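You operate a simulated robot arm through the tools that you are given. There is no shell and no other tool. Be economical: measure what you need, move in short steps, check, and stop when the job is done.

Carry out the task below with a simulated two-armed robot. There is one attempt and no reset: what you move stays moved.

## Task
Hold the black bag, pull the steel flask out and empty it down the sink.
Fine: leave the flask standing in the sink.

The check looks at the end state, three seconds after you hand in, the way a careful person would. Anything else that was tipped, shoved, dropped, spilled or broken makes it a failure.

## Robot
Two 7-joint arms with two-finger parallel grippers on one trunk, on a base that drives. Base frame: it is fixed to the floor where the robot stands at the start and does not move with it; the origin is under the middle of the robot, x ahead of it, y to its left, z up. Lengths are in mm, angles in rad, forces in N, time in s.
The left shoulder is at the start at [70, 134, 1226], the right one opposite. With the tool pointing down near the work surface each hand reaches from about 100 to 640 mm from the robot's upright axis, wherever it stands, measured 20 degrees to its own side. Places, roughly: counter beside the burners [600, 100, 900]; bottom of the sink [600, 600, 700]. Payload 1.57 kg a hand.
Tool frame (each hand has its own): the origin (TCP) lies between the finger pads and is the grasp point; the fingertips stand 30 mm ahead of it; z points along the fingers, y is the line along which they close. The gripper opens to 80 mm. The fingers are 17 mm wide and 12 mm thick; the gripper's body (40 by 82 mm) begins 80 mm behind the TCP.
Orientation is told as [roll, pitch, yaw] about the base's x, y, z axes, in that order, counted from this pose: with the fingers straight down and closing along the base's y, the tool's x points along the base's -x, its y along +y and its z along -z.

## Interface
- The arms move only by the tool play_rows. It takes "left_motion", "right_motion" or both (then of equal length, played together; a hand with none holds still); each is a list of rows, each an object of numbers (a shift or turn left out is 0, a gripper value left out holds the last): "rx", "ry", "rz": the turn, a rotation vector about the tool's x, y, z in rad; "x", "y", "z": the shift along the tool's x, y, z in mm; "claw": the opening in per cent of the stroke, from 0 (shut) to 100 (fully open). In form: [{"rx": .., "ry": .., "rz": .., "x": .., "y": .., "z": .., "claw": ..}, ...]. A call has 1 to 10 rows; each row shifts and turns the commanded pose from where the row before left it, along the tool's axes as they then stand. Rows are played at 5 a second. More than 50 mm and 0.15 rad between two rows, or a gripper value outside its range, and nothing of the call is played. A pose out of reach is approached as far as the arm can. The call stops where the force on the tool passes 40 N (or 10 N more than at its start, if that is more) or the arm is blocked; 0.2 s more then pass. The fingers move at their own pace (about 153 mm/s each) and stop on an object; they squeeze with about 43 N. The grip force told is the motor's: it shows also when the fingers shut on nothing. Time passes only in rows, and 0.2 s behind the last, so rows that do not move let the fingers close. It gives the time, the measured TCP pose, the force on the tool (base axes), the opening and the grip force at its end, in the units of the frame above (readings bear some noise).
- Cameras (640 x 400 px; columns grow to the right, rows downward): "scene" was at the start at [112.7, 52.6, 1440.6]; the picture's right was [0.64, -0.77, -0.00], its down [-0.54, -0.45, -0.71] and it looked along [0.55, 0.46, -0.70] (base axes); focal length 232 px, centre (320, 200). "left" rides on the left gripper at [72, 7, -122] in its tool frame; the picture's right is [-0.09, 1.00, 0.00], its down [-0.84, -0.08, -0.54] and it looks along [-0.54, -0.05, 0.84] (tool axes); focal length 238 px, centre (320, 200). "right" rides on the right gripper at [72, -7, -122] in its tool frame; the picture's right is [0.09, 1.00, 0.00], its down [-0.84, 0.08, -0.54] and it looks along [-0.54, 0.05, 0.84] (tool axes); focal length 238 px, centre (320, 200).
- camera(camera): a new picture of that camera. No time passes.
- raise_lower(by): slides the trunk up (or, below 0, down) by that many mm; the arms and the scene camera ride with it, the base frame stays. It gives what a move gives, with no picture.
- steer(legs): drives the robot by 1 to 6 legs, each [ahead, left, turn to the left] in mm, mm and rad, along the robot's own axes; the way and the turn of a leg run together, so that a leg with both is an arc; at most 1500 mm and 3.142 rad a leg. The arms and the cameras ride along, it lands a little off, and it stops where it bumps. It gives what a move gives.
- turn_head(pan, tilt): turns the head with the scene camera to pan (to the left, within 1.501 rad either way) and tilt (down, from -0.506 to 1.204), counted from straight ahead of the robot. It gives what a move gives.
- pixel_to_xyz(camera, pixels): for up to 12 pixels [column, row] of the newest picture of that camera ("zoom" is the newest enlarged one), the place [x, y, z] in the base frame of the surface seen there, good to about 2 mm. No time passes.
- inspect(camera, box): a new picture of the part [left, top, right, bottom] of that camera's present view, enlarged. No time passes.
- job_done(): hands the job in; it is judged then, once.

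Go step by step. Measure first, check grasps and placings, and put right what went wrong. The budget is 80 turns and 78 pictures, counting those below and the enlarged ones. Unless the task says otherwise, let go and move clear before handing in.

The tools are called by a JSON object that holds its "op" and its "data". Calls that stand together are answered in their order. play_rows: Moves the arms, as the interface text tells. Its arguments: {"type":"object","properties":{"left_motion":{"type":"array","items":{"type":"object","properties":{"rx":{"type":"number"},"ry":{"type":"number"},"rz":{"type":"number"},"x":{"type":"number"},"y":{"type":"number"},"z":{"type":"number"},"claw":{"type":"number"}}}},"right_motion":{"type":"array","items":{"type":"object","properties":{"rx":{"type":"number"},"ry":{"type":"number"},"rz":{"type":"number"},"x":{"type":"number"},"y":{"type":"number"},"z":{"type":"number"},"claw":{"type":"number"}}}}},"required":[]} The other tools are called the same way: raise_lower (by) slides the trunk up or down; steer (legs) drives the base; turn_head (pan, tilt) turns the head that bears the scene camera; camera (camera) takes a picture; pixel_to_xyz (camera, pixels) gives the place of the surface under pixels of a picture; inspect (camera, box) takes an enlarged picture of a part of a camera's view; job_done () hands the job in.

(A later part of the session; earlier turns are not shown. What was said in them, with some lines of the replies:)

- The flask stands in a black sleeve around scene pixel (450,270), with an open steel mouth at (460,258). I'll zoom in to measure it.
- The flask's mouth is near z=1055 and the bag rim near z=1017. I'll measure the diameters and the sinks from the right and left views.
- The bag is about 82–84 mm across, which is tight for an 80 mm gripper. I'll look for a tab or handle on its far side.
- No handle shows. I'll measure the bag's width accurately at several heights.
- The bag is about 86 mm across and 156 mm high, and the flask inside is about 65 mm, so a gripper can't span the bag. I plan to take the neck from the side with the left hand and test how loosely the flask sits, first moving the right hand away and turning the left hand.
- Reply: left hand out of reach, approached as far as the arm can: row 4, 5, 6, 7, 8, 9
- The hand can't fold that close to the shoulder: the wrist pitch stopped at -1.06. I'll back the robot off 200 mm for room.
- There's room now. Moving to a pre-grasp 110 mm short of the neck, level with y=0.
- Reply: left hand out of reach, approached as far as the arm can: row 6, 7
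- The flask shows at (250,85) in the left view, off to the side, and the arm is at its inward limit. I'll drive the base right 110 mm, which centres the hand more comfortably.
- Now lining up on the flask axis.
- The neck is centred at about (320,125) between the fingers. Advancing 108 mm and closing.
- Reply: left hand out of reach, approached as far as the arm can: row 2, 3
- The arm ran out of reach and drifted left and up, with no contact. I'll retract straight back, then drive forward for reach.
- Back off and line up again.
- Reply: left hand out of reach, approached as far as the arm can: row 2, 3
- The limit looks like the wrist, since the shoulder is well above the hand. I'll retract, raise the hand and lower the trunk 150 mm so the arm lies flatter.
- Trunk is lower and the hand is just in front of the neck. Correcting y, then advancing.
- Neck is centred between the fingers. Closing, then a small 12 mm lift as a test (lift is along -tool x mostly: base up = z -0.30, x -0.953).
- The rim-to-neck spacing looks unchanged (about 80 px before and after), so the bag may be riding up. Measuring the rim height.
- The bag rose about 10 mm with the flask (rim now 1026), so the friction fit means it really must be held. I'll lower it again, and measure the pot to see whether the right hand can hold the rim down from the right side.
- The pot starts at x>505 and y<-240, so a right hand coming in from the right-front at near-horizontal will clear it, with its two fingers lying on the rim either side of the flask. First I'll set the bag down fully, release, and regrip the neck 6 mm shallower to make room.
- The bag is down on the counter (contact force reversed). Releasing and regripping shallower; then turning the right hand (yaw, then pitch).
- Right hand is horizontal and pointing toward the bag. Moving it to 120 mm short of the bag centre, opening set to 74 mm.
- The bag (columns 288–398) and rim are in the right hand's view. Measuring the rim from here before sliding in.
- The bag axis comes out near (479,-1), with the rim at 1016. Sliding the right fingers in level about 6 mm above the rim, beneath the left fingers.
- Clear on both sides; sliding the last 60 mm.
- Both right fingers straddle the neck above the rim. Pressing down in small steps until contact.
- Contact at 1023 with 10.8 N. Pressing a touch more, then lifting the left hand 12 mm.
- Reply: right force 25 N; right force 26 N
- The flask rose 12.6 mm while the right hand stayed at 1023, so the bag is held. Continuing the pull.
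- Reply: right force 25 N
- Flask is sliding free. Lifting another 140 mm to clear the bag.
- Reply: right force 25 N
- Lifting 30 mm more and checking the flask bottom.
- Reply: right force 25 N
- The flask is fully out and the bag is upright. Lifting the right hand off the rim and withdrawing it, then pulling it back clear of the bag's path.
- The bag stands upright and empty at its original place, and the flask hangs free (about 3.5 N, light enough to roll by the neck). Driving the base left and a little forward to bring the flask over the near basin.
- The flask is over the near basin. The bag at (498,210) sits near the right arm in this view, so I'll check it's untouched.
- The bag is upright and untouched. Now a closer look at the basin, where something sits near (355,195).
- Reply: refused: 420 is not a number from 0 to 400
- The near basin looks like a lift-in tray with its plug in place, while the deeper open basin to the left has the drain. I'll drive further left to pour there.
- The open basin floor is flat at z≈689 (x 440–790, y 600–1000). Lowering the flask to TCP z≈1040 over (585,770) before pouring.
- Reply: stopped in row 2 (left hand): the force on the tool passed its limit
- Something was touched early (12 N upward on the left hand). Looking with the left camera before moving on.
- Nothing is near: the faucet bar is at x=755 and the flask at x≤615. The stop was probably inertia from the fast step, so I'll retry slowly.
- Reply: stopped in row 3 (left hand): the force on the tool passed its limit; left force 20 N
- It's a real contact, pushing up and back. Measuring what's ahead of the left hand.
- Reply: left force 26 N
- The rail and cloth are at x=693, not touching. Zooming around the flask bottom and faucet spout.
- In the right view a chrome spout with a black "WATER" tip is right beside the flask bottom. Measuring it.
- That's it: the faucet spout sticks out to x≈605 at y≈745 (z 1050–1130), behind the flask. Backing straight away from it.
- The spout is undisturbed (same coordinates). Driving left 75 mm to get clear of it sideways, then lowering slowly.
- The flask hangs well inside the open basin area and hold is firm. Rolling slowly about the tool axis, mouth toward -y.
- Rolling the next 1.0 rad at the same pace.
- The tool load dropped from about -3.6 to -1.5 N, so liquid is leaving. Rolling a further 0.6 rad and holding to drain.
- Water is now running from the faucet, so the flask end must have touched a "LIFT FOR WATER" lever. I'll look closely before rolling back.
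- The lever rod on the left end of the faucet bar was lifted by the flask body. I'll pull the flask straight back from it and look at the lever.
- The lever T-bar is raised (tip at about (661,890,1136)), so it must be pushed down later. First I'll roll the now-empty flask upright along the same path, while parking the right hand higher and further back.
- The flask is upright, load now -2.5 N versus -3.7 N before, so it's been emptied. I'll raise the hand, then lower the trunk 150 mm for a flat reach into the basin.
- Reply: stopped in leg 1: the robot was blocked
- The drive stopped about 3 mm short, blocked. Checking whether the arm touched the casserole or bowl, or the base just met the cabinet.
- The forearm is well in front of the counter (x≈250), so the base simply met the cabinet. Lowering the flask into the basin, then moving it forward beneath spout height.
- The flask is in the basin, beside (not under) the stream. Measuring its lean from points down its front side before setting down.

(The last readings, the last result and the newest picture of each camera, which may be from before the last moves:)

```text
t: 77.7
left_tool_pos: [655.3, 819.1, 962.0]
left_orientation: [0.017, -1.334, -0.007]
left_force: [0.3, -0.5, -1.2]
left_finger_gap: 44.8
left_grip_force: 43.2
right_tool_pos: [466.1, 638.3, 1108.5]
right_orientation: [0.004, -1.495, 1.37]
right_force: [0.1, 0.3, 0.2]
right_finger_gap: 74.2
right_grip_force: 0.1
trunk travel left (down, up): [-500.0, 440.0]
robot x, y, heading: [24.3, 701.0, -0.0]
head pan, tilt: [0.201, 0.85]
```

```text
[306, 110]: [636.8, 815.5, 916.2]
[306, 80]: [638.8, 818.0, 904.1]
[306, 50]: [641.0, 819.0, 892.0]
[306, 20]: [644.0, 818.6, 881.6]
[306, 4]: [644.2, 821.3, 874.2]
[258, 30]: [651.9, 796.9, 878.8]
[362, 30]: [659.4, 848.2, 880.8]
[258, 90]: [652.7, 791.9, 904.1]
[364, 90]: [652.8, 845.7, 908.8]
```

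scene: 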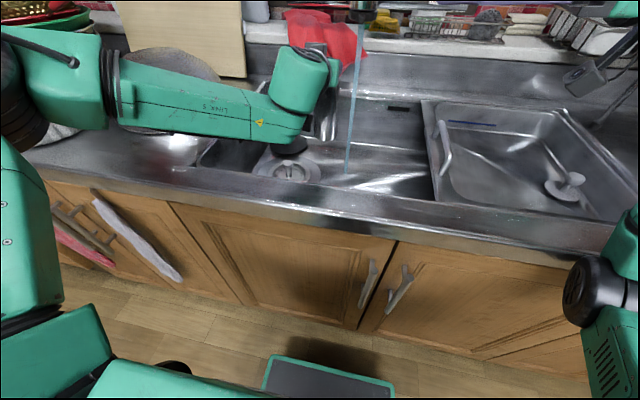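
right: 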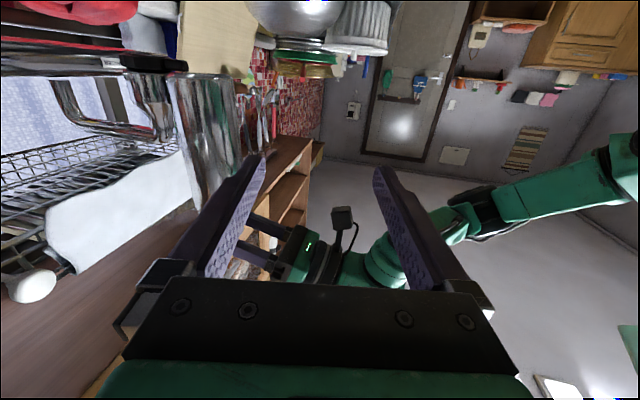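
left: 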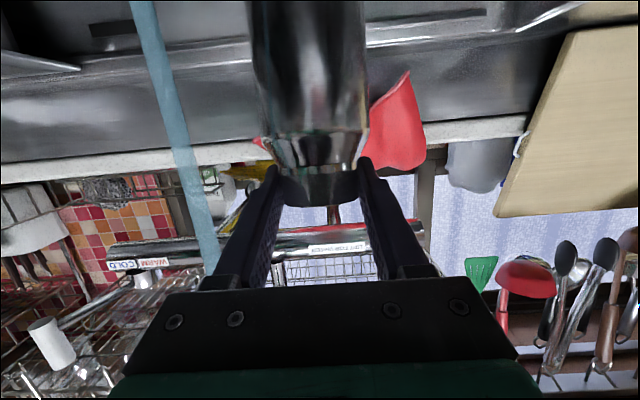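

The flask's bottom leans forward about 0.17 rad (it slipped a little at the spout). Correcting pitch and re-measuring.

{"op": "play_rows", "data": {"left_motion": [{"ry": 0.06}, {"ry": 0.06}, {"ry": 0.05}, {}]}}

{"op": "camera", "data": {"camera": "left"}}

{"op": "pixel_to_xyz", "data": {"camera": "left", "pixels": [[306, 110], [306, 80], [306, 50], [306, 20], [306, 4], [262, 30], [358, 30], [264, 90], [358, 90]]}}

{"op": "inspect", "data": {"camera": "scene", "box": [250, 20, 410, 200]}}

```text
t: 78.7
left_tool_pos: [655.8, 818.7, 962.3]
left_orientation: [0.011, -1.164, -0.001]
left_force: [-0.5, 0.3, -2.5]
left_finger_gap: 44.7
left_grip_force: 42.9
right_tool_pos: [465.9, 638.0, 1108.7]
right_orientation: [0.003, -1.496, 1.369]
right_force: [0.4, 0.6, -0.5]
right_finger_gap: 74.2
right_grip_force: 0.0
trunk travel left (down, up): [-500.0, 440.0]
robot x, y, heading: [19.5, 704.3, 0.01]
head pan, tilt: [0.201, 0.85]
```

```text
15 pictures are left
```

left: 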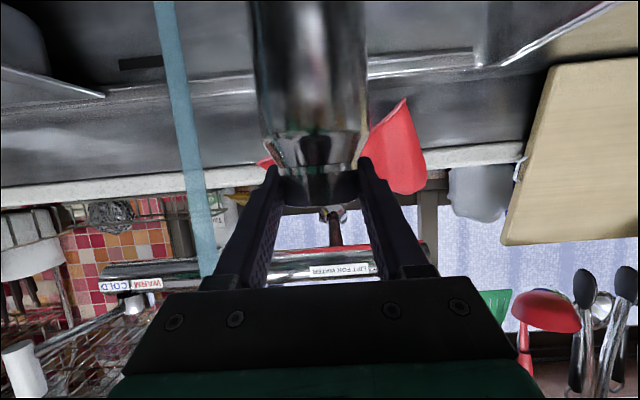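

```text
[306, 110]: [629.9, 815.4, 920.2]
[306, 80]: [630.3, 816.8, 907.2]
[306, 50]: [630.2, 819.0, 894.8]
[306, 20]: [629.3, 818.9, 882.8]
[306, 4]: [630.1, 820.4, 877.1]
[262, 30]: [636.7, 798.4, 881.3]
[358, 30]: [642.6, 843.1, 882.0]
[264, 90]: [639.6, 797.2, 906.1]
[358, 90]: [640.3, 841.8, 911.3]
```

```text
2.22 times, centred on (330, 110) of scene
```

zoom: 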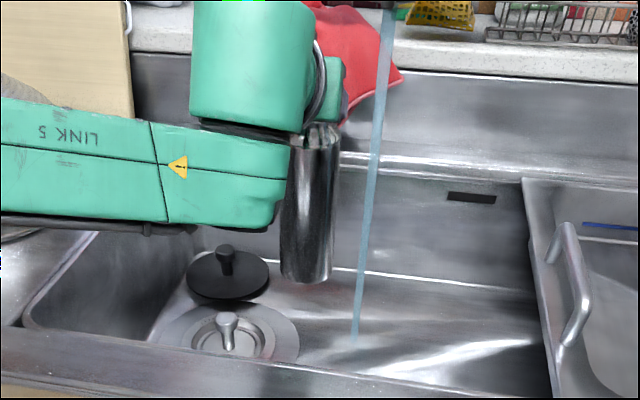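

The flask is now vertical. Lowering toward the floor.

{"op": "play_rows", "data": {"left_motion": [{"z": 10.6, "x": 15.8, "y": -3}, {"z": 10.6, "x": 15.8, "y": -3}, {"z": 10.6, "x": 15.8, "y": -3}, {"z": 10.6, "x": 15.8}, {}]}}

{"op": "inspect", "data": {"camera": "scene", "box": [250, 20, 410, 200]}}

{"op": "pixel_to_xyz", "data": {"camera": "zoom", "pixels": [[320, 310], [320, 320], [320, 300], [290, 320], [300, 340]]}}

```text
t: 79.9
left_tool_pos: [671.2, 810.2, 886.6]
left_orientation: [0.01, -1.165, -0.001]
left_force: [-0.5, 0.6, -2.7]
left_finger_gap: 44.8
left_grip_force: 43.1
right_tool_pos: [464.6, 638.0, 1107.9]
right_orientation: [0.004, -1.497, 1.369]
right_force: [-0.8, 0.7, -0.9]
right_finger_gap: 74.2
right_grip_force: 0.0
trunk travel left (down, up): [-500.0, 440.0]
robot x, y, heading: [22.2, 704.7, 0.002]
head pan, tilt: [0.201, 0.85]
```

```text
2.22 times, centred on (330, 110) of scene
```

zoom: 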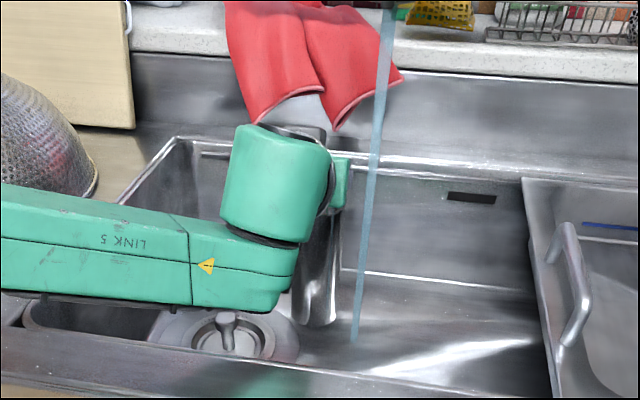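

```text
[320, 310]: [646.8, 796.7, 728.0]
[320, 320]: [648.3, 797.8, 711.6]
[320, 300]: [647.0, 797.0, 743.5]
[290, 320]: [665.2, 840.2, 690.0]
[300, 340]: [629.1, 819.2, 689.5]
```

About 15 mm remain. Easing down in small steps.

{"op": "play_rows", "data": {"left_motion": [{"z": 1.6, "x": 3.7}, {"z": 1.6, "x": 3.7}, {"z": 1.2, "x": 2.7}, {}]}}

{"op": "play_rows", "data": {"left_motion": [{"z": 0.8, "x": 1.8}, {"z": 0.8, "x": 1.8}, {}]}}

{"op": "inspect", "data": {"camera": "scene", "box": [250, 20, 410, 200]}}

```text
t: 80.9
left_tool_pos: [670.0, 809.9, 879.1]
left_orientation: [0.009, -1.169, 0.0]
left_force: [-1.1, 0.9, 11.1]
left_finger_gap: 44.6
left_grip_force: 43.5
right_tool_pos: [465.9, 638.8, 1107.3]
right_orientation: [0.004, -1.497, 1.368]
right_force: [-0.6, -0.2, 0.3]
right_finger_gap: 74.5
right_grip_force: 0.1
trunk travel left (down, up): [-500.0, 440.0]
robot x, y, heading: [19.4, 706.6, 0.005]
head pan, tilt: [0.201, 0.85]
```

```text
t: 81.7
left_tool_pos: [669.3, 809.9, 876.8]
left_orientation: [0.009, -1.173, 0.002]
left_force: [6.2, -0.1, 30.9]
left_finger_gap: 44.5
left_grip_force: 43.0
right_tool_pos: [464.6, 639.4, 1108.4]
right_orientation: [0.004, -1.497, 1.371]
right_force: [0.0, 0.2, -0.1]
right_finger_gap: 74.6
right_grip_force: 0.0
trunk travel left (down, up): [-500.0, 440.0]
robot x, y, heading: [17.9, 704.6, 0.003]
head pan, tilt: [0.201, 0.85]
```

```text
2.22 times, centred on (330, 110) of scene
```

zoom: 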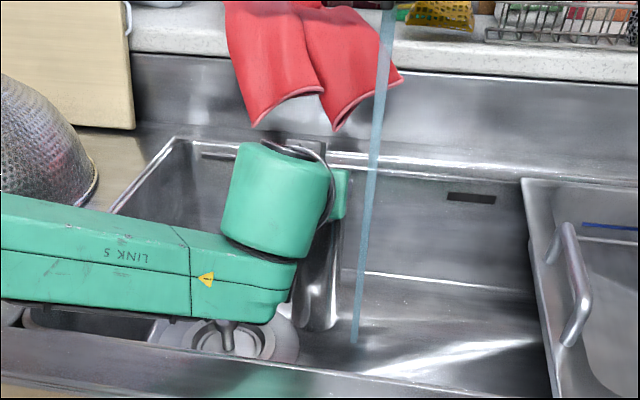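

Contact is 31 N at TCP z≈877. Verifying that it's the flask base on the floor.

{"op": "pixel_to_xyz", "data": {"camera": "zoom", "pixels": [[320, 322], [320, 326], [320, 329], [320, 332], [320, 336], [312, 326], [330, 322], [320, 300], [320, 270]]}}

```text
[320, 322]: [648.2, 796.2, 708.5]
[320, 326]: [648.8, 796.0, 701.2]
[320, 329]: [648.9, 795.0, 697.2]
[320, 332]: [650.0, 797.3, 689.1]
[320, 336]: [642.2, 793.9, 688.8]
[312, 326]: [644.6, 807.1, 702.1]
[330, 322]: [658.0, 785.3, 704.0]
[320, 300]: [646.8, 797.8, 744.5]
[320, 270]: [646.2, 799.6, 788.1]
```

The base touches the floor (z≈689). Relaxing the pressure, then opening.

{"op": "play_rows", "data": {"left_motion": [{"z": -0.7, "x": -1.6}, {"z": -0.3, "x": -0.7, "ry": 0.02}, {}, {"claw": 70}, {}, {"claw": 100}, {}]}}

{"op": "camera", "data": {"camera": "left"}}

```text
t: 83.3
left_tool_pos: [668.8, 809.7, 875.0]
left_orientation: [0.01, -1.142, 0.001]
left_force: [0.1, -0.5, -0.7]
left_finger_gap: 79.9
left_grip_force: 0.0
right_tool_pos: [466.5, 636.6, 1107.6]
right_orientation: [0.0, -1.496, 1.372]
right_force: [0.4, 0.0, -0.8]
right_finger_gap: 74.2
right_grip_force: 0.1
trunk travel left (down, up): [-500.0, 440.0]
robot x, y, heading: [17.9, 702.8, 0.001]
head pan, tilt: [0.201, 0.85]
```

```text
11 pictures are left
```

left: 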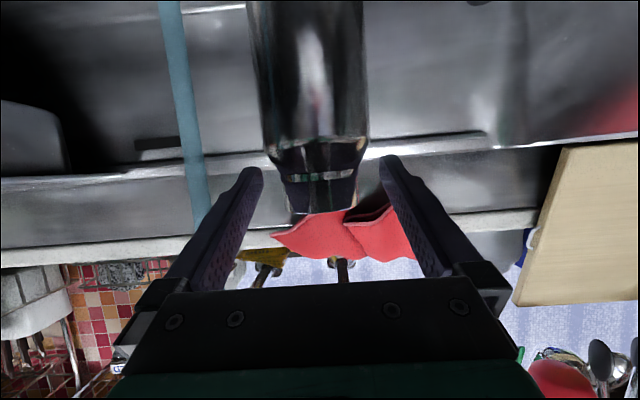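

Released; the flask stands upright. Retracting straight back, closing the fingers, and raising the trunk to get at the lever and shut the water.

{"op": "play_rows", "data": {"left_motion": [{"z": -15}, {"z": -25}, {"z": -30}, {"z": -30}, {"z": -30, "claw": 0}, {}]}}

{"op": "raise_lower", "data": {"by": 150}}

{"op": "turn_head", "data": {"pan": 0.25, "tilt": 0.6}}

{"op": "camera", "data": {"camera": "scene"}}

```text
t: 84.7
left_tool_pos: [550.9, 807.0, 927.7]
left_orientation: [0.01, -1.144, 0.002]
left_force: [0.7, 0.4, 0.0]
left_finger_gap: 0.0
left_grip_force: 21.8
right_tool_pos: [465.3, 638.7, 1108.8]
right_orientation: [0.0, -1.496, 1.373]
right_force: [-0.1, -0.3, 0.1]
right_finger_gap: 74.6
right_grip_force: 0.1
trunk travel left (down, up): [-500.0, 440.0]
robot x, y, heading: [20.9, 701.2, 0.008]
head pan, tilt: [0.201, 0.85]
```

```text
t: 86.4
left_tool_pos: [560.2, 806.7, 1071.8]
left_orientation: [0.011, -1.134, -0.001]
left_force: [-0.2, 0.0, 0.2]
left_finger_gap: 0.1
left_grip_force: 20.8
right_tool_pos: [475.9, 637.8, 1253.2]
right_orientation: [0.136, -1.497, 1.239]
right_force: [0.1, 0.2, 0.1]
right_finger_gap: 74.5
right_grip_force: 0.1
trunk travel left (down, up): [-650.0, 290.0]
robot x, y, heading: [21.8, 707.0, 0.003]
head pan, tilt: [0.201, 0.85]
```

```text
t: 87.2
left_tool_pos: [559.3, 807.1, 1072.6]
left_orientation: [0.013, -1.135, -0.002]
left_force: [-0.1, 0.4, -0.1]
left_finger_gap: 0.0
left_grip_force: 21.6
right_tool_pos: [475.3, 636.8, 1253.3]
right_orientation: [0.13, -1.494, 1.243]
right_force: [0.4, -0.4, 0.1]
right_finger_gap: 74.4
right_grip_force: 0.0
trunk travel left (down, up): [-650.0, 290.0]
robot x, y, heading: [19.1, 703.6, 0.007]
head pan, tilt: [0.25, 0.6]
```

```text
10 pictures are left
```

scene: 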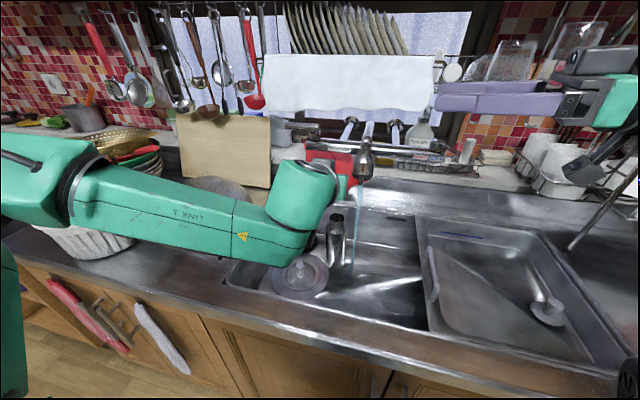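

The flask stands alone in the sink (at 338,240), and water still runs. Backing the base off the cabinet slightly, then raising the left hand to view the lever.

{"op": "steer", "data": {"legs": [[-15, 0, 0]]}}

{"op": "play_rows", "data": {"left_motion": [{"y": 17, "z": -10, "x": -22}, {"y": 17, "z": -10, "x": -22}, {"y": 17, "z": -10, "x": -22}, {"y": 17, "z": -10, "x": -22}, {"y": 17, "z": -10, "x": -22}, {}]}}

{"op": "camera", "data": {"camera": "left"}}

```text
t: 88.0
left_tool_pos: [545.8, 807.8, 1070.9]
left_orientation: [0.012, -1.131, 0.001]
left_force: [0.3, -0.4, -0.3]
left_finger_gap: 0.0
left_grip_force: 21.7
right_tool_pos: [463.9, 637.0, 1251.0]
right_orientation: [0.167, -1.493, 1.21]
right_force: [-0.5, 0.2, -0.2]
right_finger_gap: 74.0
right_grip_force: 0.1
trunk travel left (down, up): [-650.0, 290.0]
robot x, y, heading: [4.6, 711.0, 0.003]
head pan, tilt: [0.25, 0.6]
```

```text
t: 89.4
left_tool_pos: [543.8, 891.9, 1194.1]
left_orientation: [0.012, -1.134, 0.0]
left_force: [0.2, 0.3, 1.2]
left_finger_gap: 0.0
left_grip_force: 20.9
right_tool_pos: [461.9, 637.4, 1252.8]
right_orientation: [0.138, -1.495, 1.237]
right_force: [-0.1, -0.4, 0.0]
right_finger_gap: 74.1
right_grip_force: 0.1
trunk travel left (down, up): [-650.0, 290.0]
robot x, y, heading: [6.1, 704.6, 0.007]
head pan, tilt: [0.25, 0.6]
```

```text
9 pictures are left
```

left: 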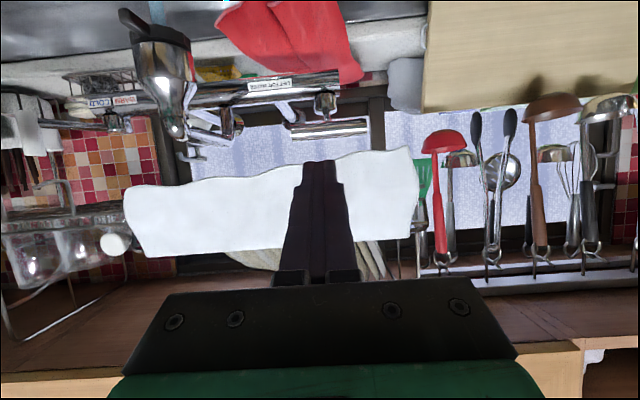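

The lever's crossbar shows at (290–368,130). Measuring it.

{"op": "pixel_to_xyz", "data": {"camera": "left", "pixels": [[298, 132], [325, 130], [362, 127], [325, 105], [325, 85], [340, 90], [300, 190], [390, 160], [200, 200]]}}

{"op": "inspect", "data": {"camera": "scene", "box": [280, 110, 440, 280]}}

```text
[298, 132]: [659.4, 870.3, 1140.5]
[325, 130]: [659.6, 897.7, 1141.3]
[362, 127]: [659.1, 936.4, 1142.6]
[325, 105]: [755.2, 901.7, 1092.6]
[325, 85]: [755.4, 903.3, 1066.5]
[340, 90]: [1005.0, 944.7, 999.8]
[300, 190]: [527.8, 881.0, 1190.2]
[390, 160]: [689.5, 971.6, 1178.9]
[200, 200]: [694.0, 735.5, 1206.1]
```

```text
2.35 times, centred on (360, 195) of scene
```

zoom: 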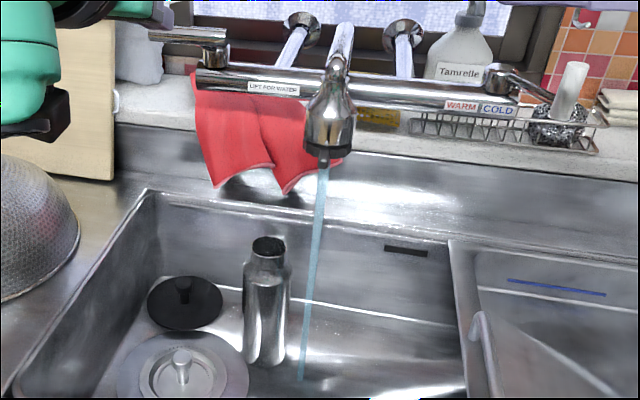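

The crossbar is at x≈660–676, y 868–938, z≈1141, with the towel just behind at x≥689. Placing the closed fingertips over the bar, short of the towel.

{"op": "play_rows", "data": {"left_motion": [{"z": 22.8, "x": -9, "y": 2}, {"z": 22.8, "x": -9, "y": 2}, {"z": 22.8, "x": -9, "y": 2}, {"z": 26, "x": -11, "y": 2}, {}]}}

{"op": "inspect", "data": {"camera": "left", "box": [160, 60, 480, 300]}}

```text
t: 90.6
left_tool_pos: [649.0, 902.0, 1189.4]
left_orientation: [0.011, -1.134, 0.0]
left_force: [-0.2, -0.9, 0.3]
left_finger_gap: 0.0
left_grip_force: 21.3
right_tool_pos: [459.7, 638.0, 1253.3]
right_orientation: [0.126, -1.494, 1.251]
right_force: [-0.4, 0.4, 0.7]
right_finger_gap: 74.1
right_grip_force: 0.1
trunk travel left (down, up): [-650.0, 290.0]
robot x, y, heading: [1.8, 706.5, -0.002]
head pan, tilt: [0.25, 0.6]
```

```text
1.67 times, centred on (320, 180) of left
```

zoom: 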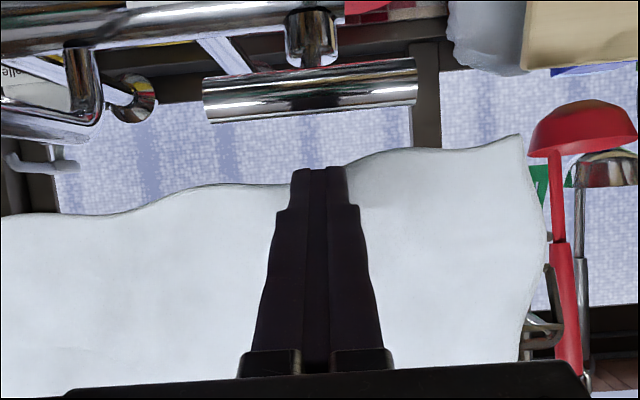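

No towel contact. Pushing straight down.

{"op": "play_rows", "data": {"left_motion": [{"z": 3.4, "x": 7.2}, {"z": 3.4, "x": 7.2}, {"z": 3.4, "x": 7.2}, {"z": 3.4, "x": 7.2}, {"z": 3.4, "x": 7.2}, {"z": 3.4, "x": 7.2}, {"z": 3.4, "x": 7.2}, {}]}}

{"op": "inspect", "data": {"camera": "scene", "box": [280, 110, 440, 280]}}

```text
t: 92.4
left_tool_pos: [646.0, 901.0, 1132.0]
left_orientation: [0.012, -1.134, -0.001]
left_force: [0.1, -1.5, 0.8]
left_finger_gap: 0.0
left_grip_force: 21.0
right_tool_pos: [461.0, 637.5, 1253.5]
right_orientation: [0.137, -1.494, 1.24]
right_force: [-0.2, -0.1, -0.2]
right_finger_gap: 74.6
right_grip_force: 0.0
trunk travel left (down, up): [-650.0, 290.0]
robot x, y, heading: [3.1, 706.4, 0.005]
head pan, tilt: [0.25, 0.6]
```

```text
2.35 times, centred on (360, 195) of scene
```

zoom: 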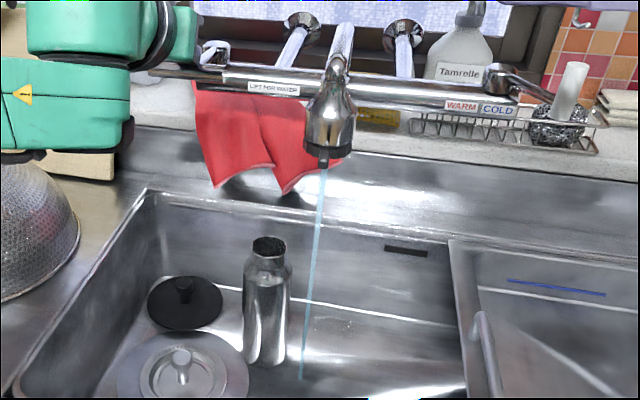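

The stream has thinned, so the lever is going down. Continuing until it meets its stop.

{"op": "play_rows", "data": {"left_motion": [{"z": 2.1, "x": 4.5}, {"z": 2.1, "x": 4.5}, {"z": 2.1, "x": 4.5}, {"z": 2.1, "x": 4.5}, {"z": 2.1, "x": 4.5}, {"z": 2.1, "x": 4.5}, {}]}}

{"op": "inspect", "data": {"camera": "scene", "box": [280, 110, 440, 280]}}

```text
t: 93.7
left_tool_pos: [645.9, 900.6, 1119.8]
left_orientation: [0.014, -1.16, -0.004]
left_force: [-2.8, -1.6, 8.9]
left_finger_gap: 0.0
left_grip_force: 21.3
right_tool_pos: [459.0, 636.3, 1254.1]
right_orientation: [0.107, -1.495, 1.268]
right_force: [-1.7, -0.6, -0.4]
right_finger_gap: 74.5
right_grip_force: 0.0
trunk travel left (down, up): [-650.0, 290.0]
robot x, y, heading: [5.0, 706.2, 0.007]
head pan, tilt: [0.25, 0.6]
stopped in row 6 (left hand): the force on the tool passed its limit (the readings are from after the stop); the commanded pose is now the measured one
```

```text
2.35 times, centred on (360, 195) of scene
```

zoom: 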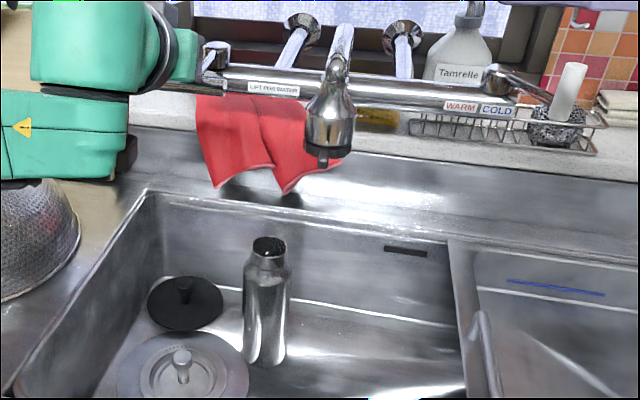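

The water is off and the lever is at its stop. Lifting clear and retracting the left hand.

{"op": "play_rows", "data": {"left_motion": [{"z": -4, "x": -9}, {"z": -8, "x": -18}, {"z": -25, "x": -5}, {"z": -35}, {"z": -35}, {"z": -35}, {}]}}

{"op": "steer", "data": {"legs": [[-150, 0, 0]]}}

{"op": "camera", "data": {"camera": "scene"}}

{"op": "turn_head", "data": {"pan": -0.45, "tilt": 0.6}}

{"op": "camera", "data": {"camera": "scene"}}

```text
t: 95.3
left_tool_pos: [530.4, 901.3, 1203.6]
left_orientation: [0.016, -1.154, -0.002]
left_force: [0.3, 0.3, 0.3]
left_finger_gap: 0.3
left_grip_force: 21.8
right_tool_pos: [462.6, 638.3, 1252.4]
right_orientation: [0.146, -1.494, 1.229]
right_force: [-0.6, 0.5, 0.1]
right_finger_gap: 74.6
right_grip_force: 0.1
trunk travel left (down, up): [-650.0, 290.0]
robot x, y, heading: [8.4, 705.0, 0.004]
head pan, tilt: [0.25, 0.6]
```

```text
t: 96.6
left_tool_pos: [380.8, 900.6, 1202.8]
left_orientation: [0.014, -1.152, 0.001]
left_force: [-0.7, 0.5, 0.4]
left_finger_gap: 0.1
left_grip_force: 21.9
right_tool_pos: [313.4, 637.7, 1252.5]
right_orientation: [0.157, -1.495, 1.223]
right_force: [0.7, -0.6, -0.5]
right_finger_gap: 74.3
right_grip_force: 0.1
trunk travel left (down, up): [-650.0, 290.0]
robot x, y, heading: [-145.2, 706.2, 0.009]
head pan, tilt: [0.25, 0.6]
```

```text
4 pictures are left
```

scene: 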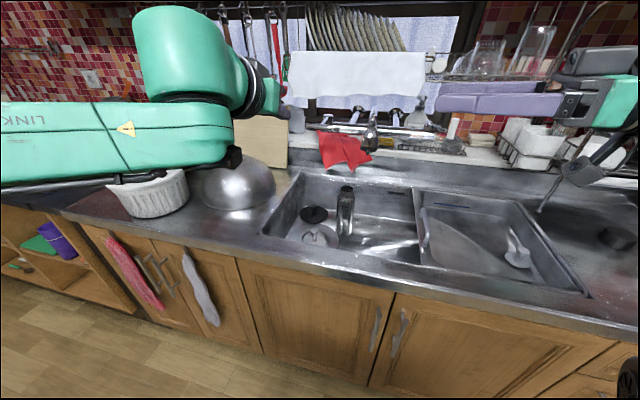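

```text
t: 97.7
left_tool_pos: [380.4, 901.8, 1203.0]
left_orientation: [0.015, -1.152, 0.002]
left_force: [0.3, -0.6, 0.5]
left_finger_gap: 0.0
left_grip_force: 21.4
right_tool_pos: [311.7, 636.7, 1253.2]
right_orientation: [0.141, -1.494, 1.237]
right_force: [0.2, -0.2, -0.2]
right_finger_gap: 74.1
right_grip_force: 0.0
trunk travel left (down, up): [-650.0, 290.0]
robot x, y, heading: [-145.4, 704.7, 0.005]
head pan, tilt: [-0.45, 0.6]
```

```text
3 pictures are left
```

scene: 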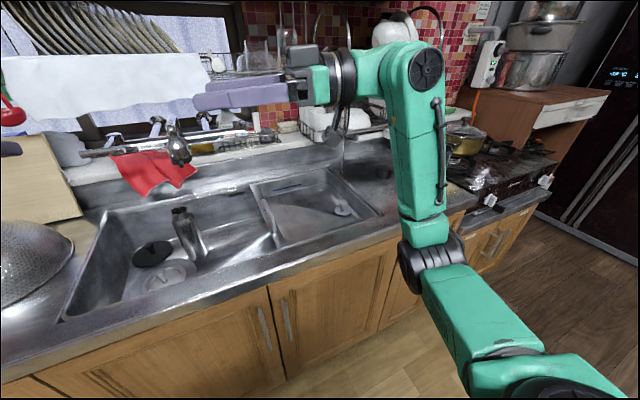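

The flask stands upright in the sink, the water is off and both hands are clear. Nothing has gone near the bag since I last saw it upright in its place, so I'm handing in.

{"op": "job_done", "data": {}}

```text
The job is handed in.
```

I pulled the steel flask out of the bag, emptied it into the sink, and left it standing upright in the basin.

- **Bag:** I held it down by its rim while the flask came out. It was upright in its original spot when I last saw it. The right arm hid it in the final picture, but nothing went near it afterwards.
- **Emptying:** The load on the hand fell from about 3.7 N to 2.5 N after I held the flask upside down over the open basin. I took that to mean it was empty; I didn't look inside.
- **Faucet:** The flask bumped the spout once while I was lowering it; the spout didn't move. While pouring, it also lifted the faucet's "LIFT FOR WATER" lever and water ran into the sink. I pushed the lever back down to its stop, and the water is off.
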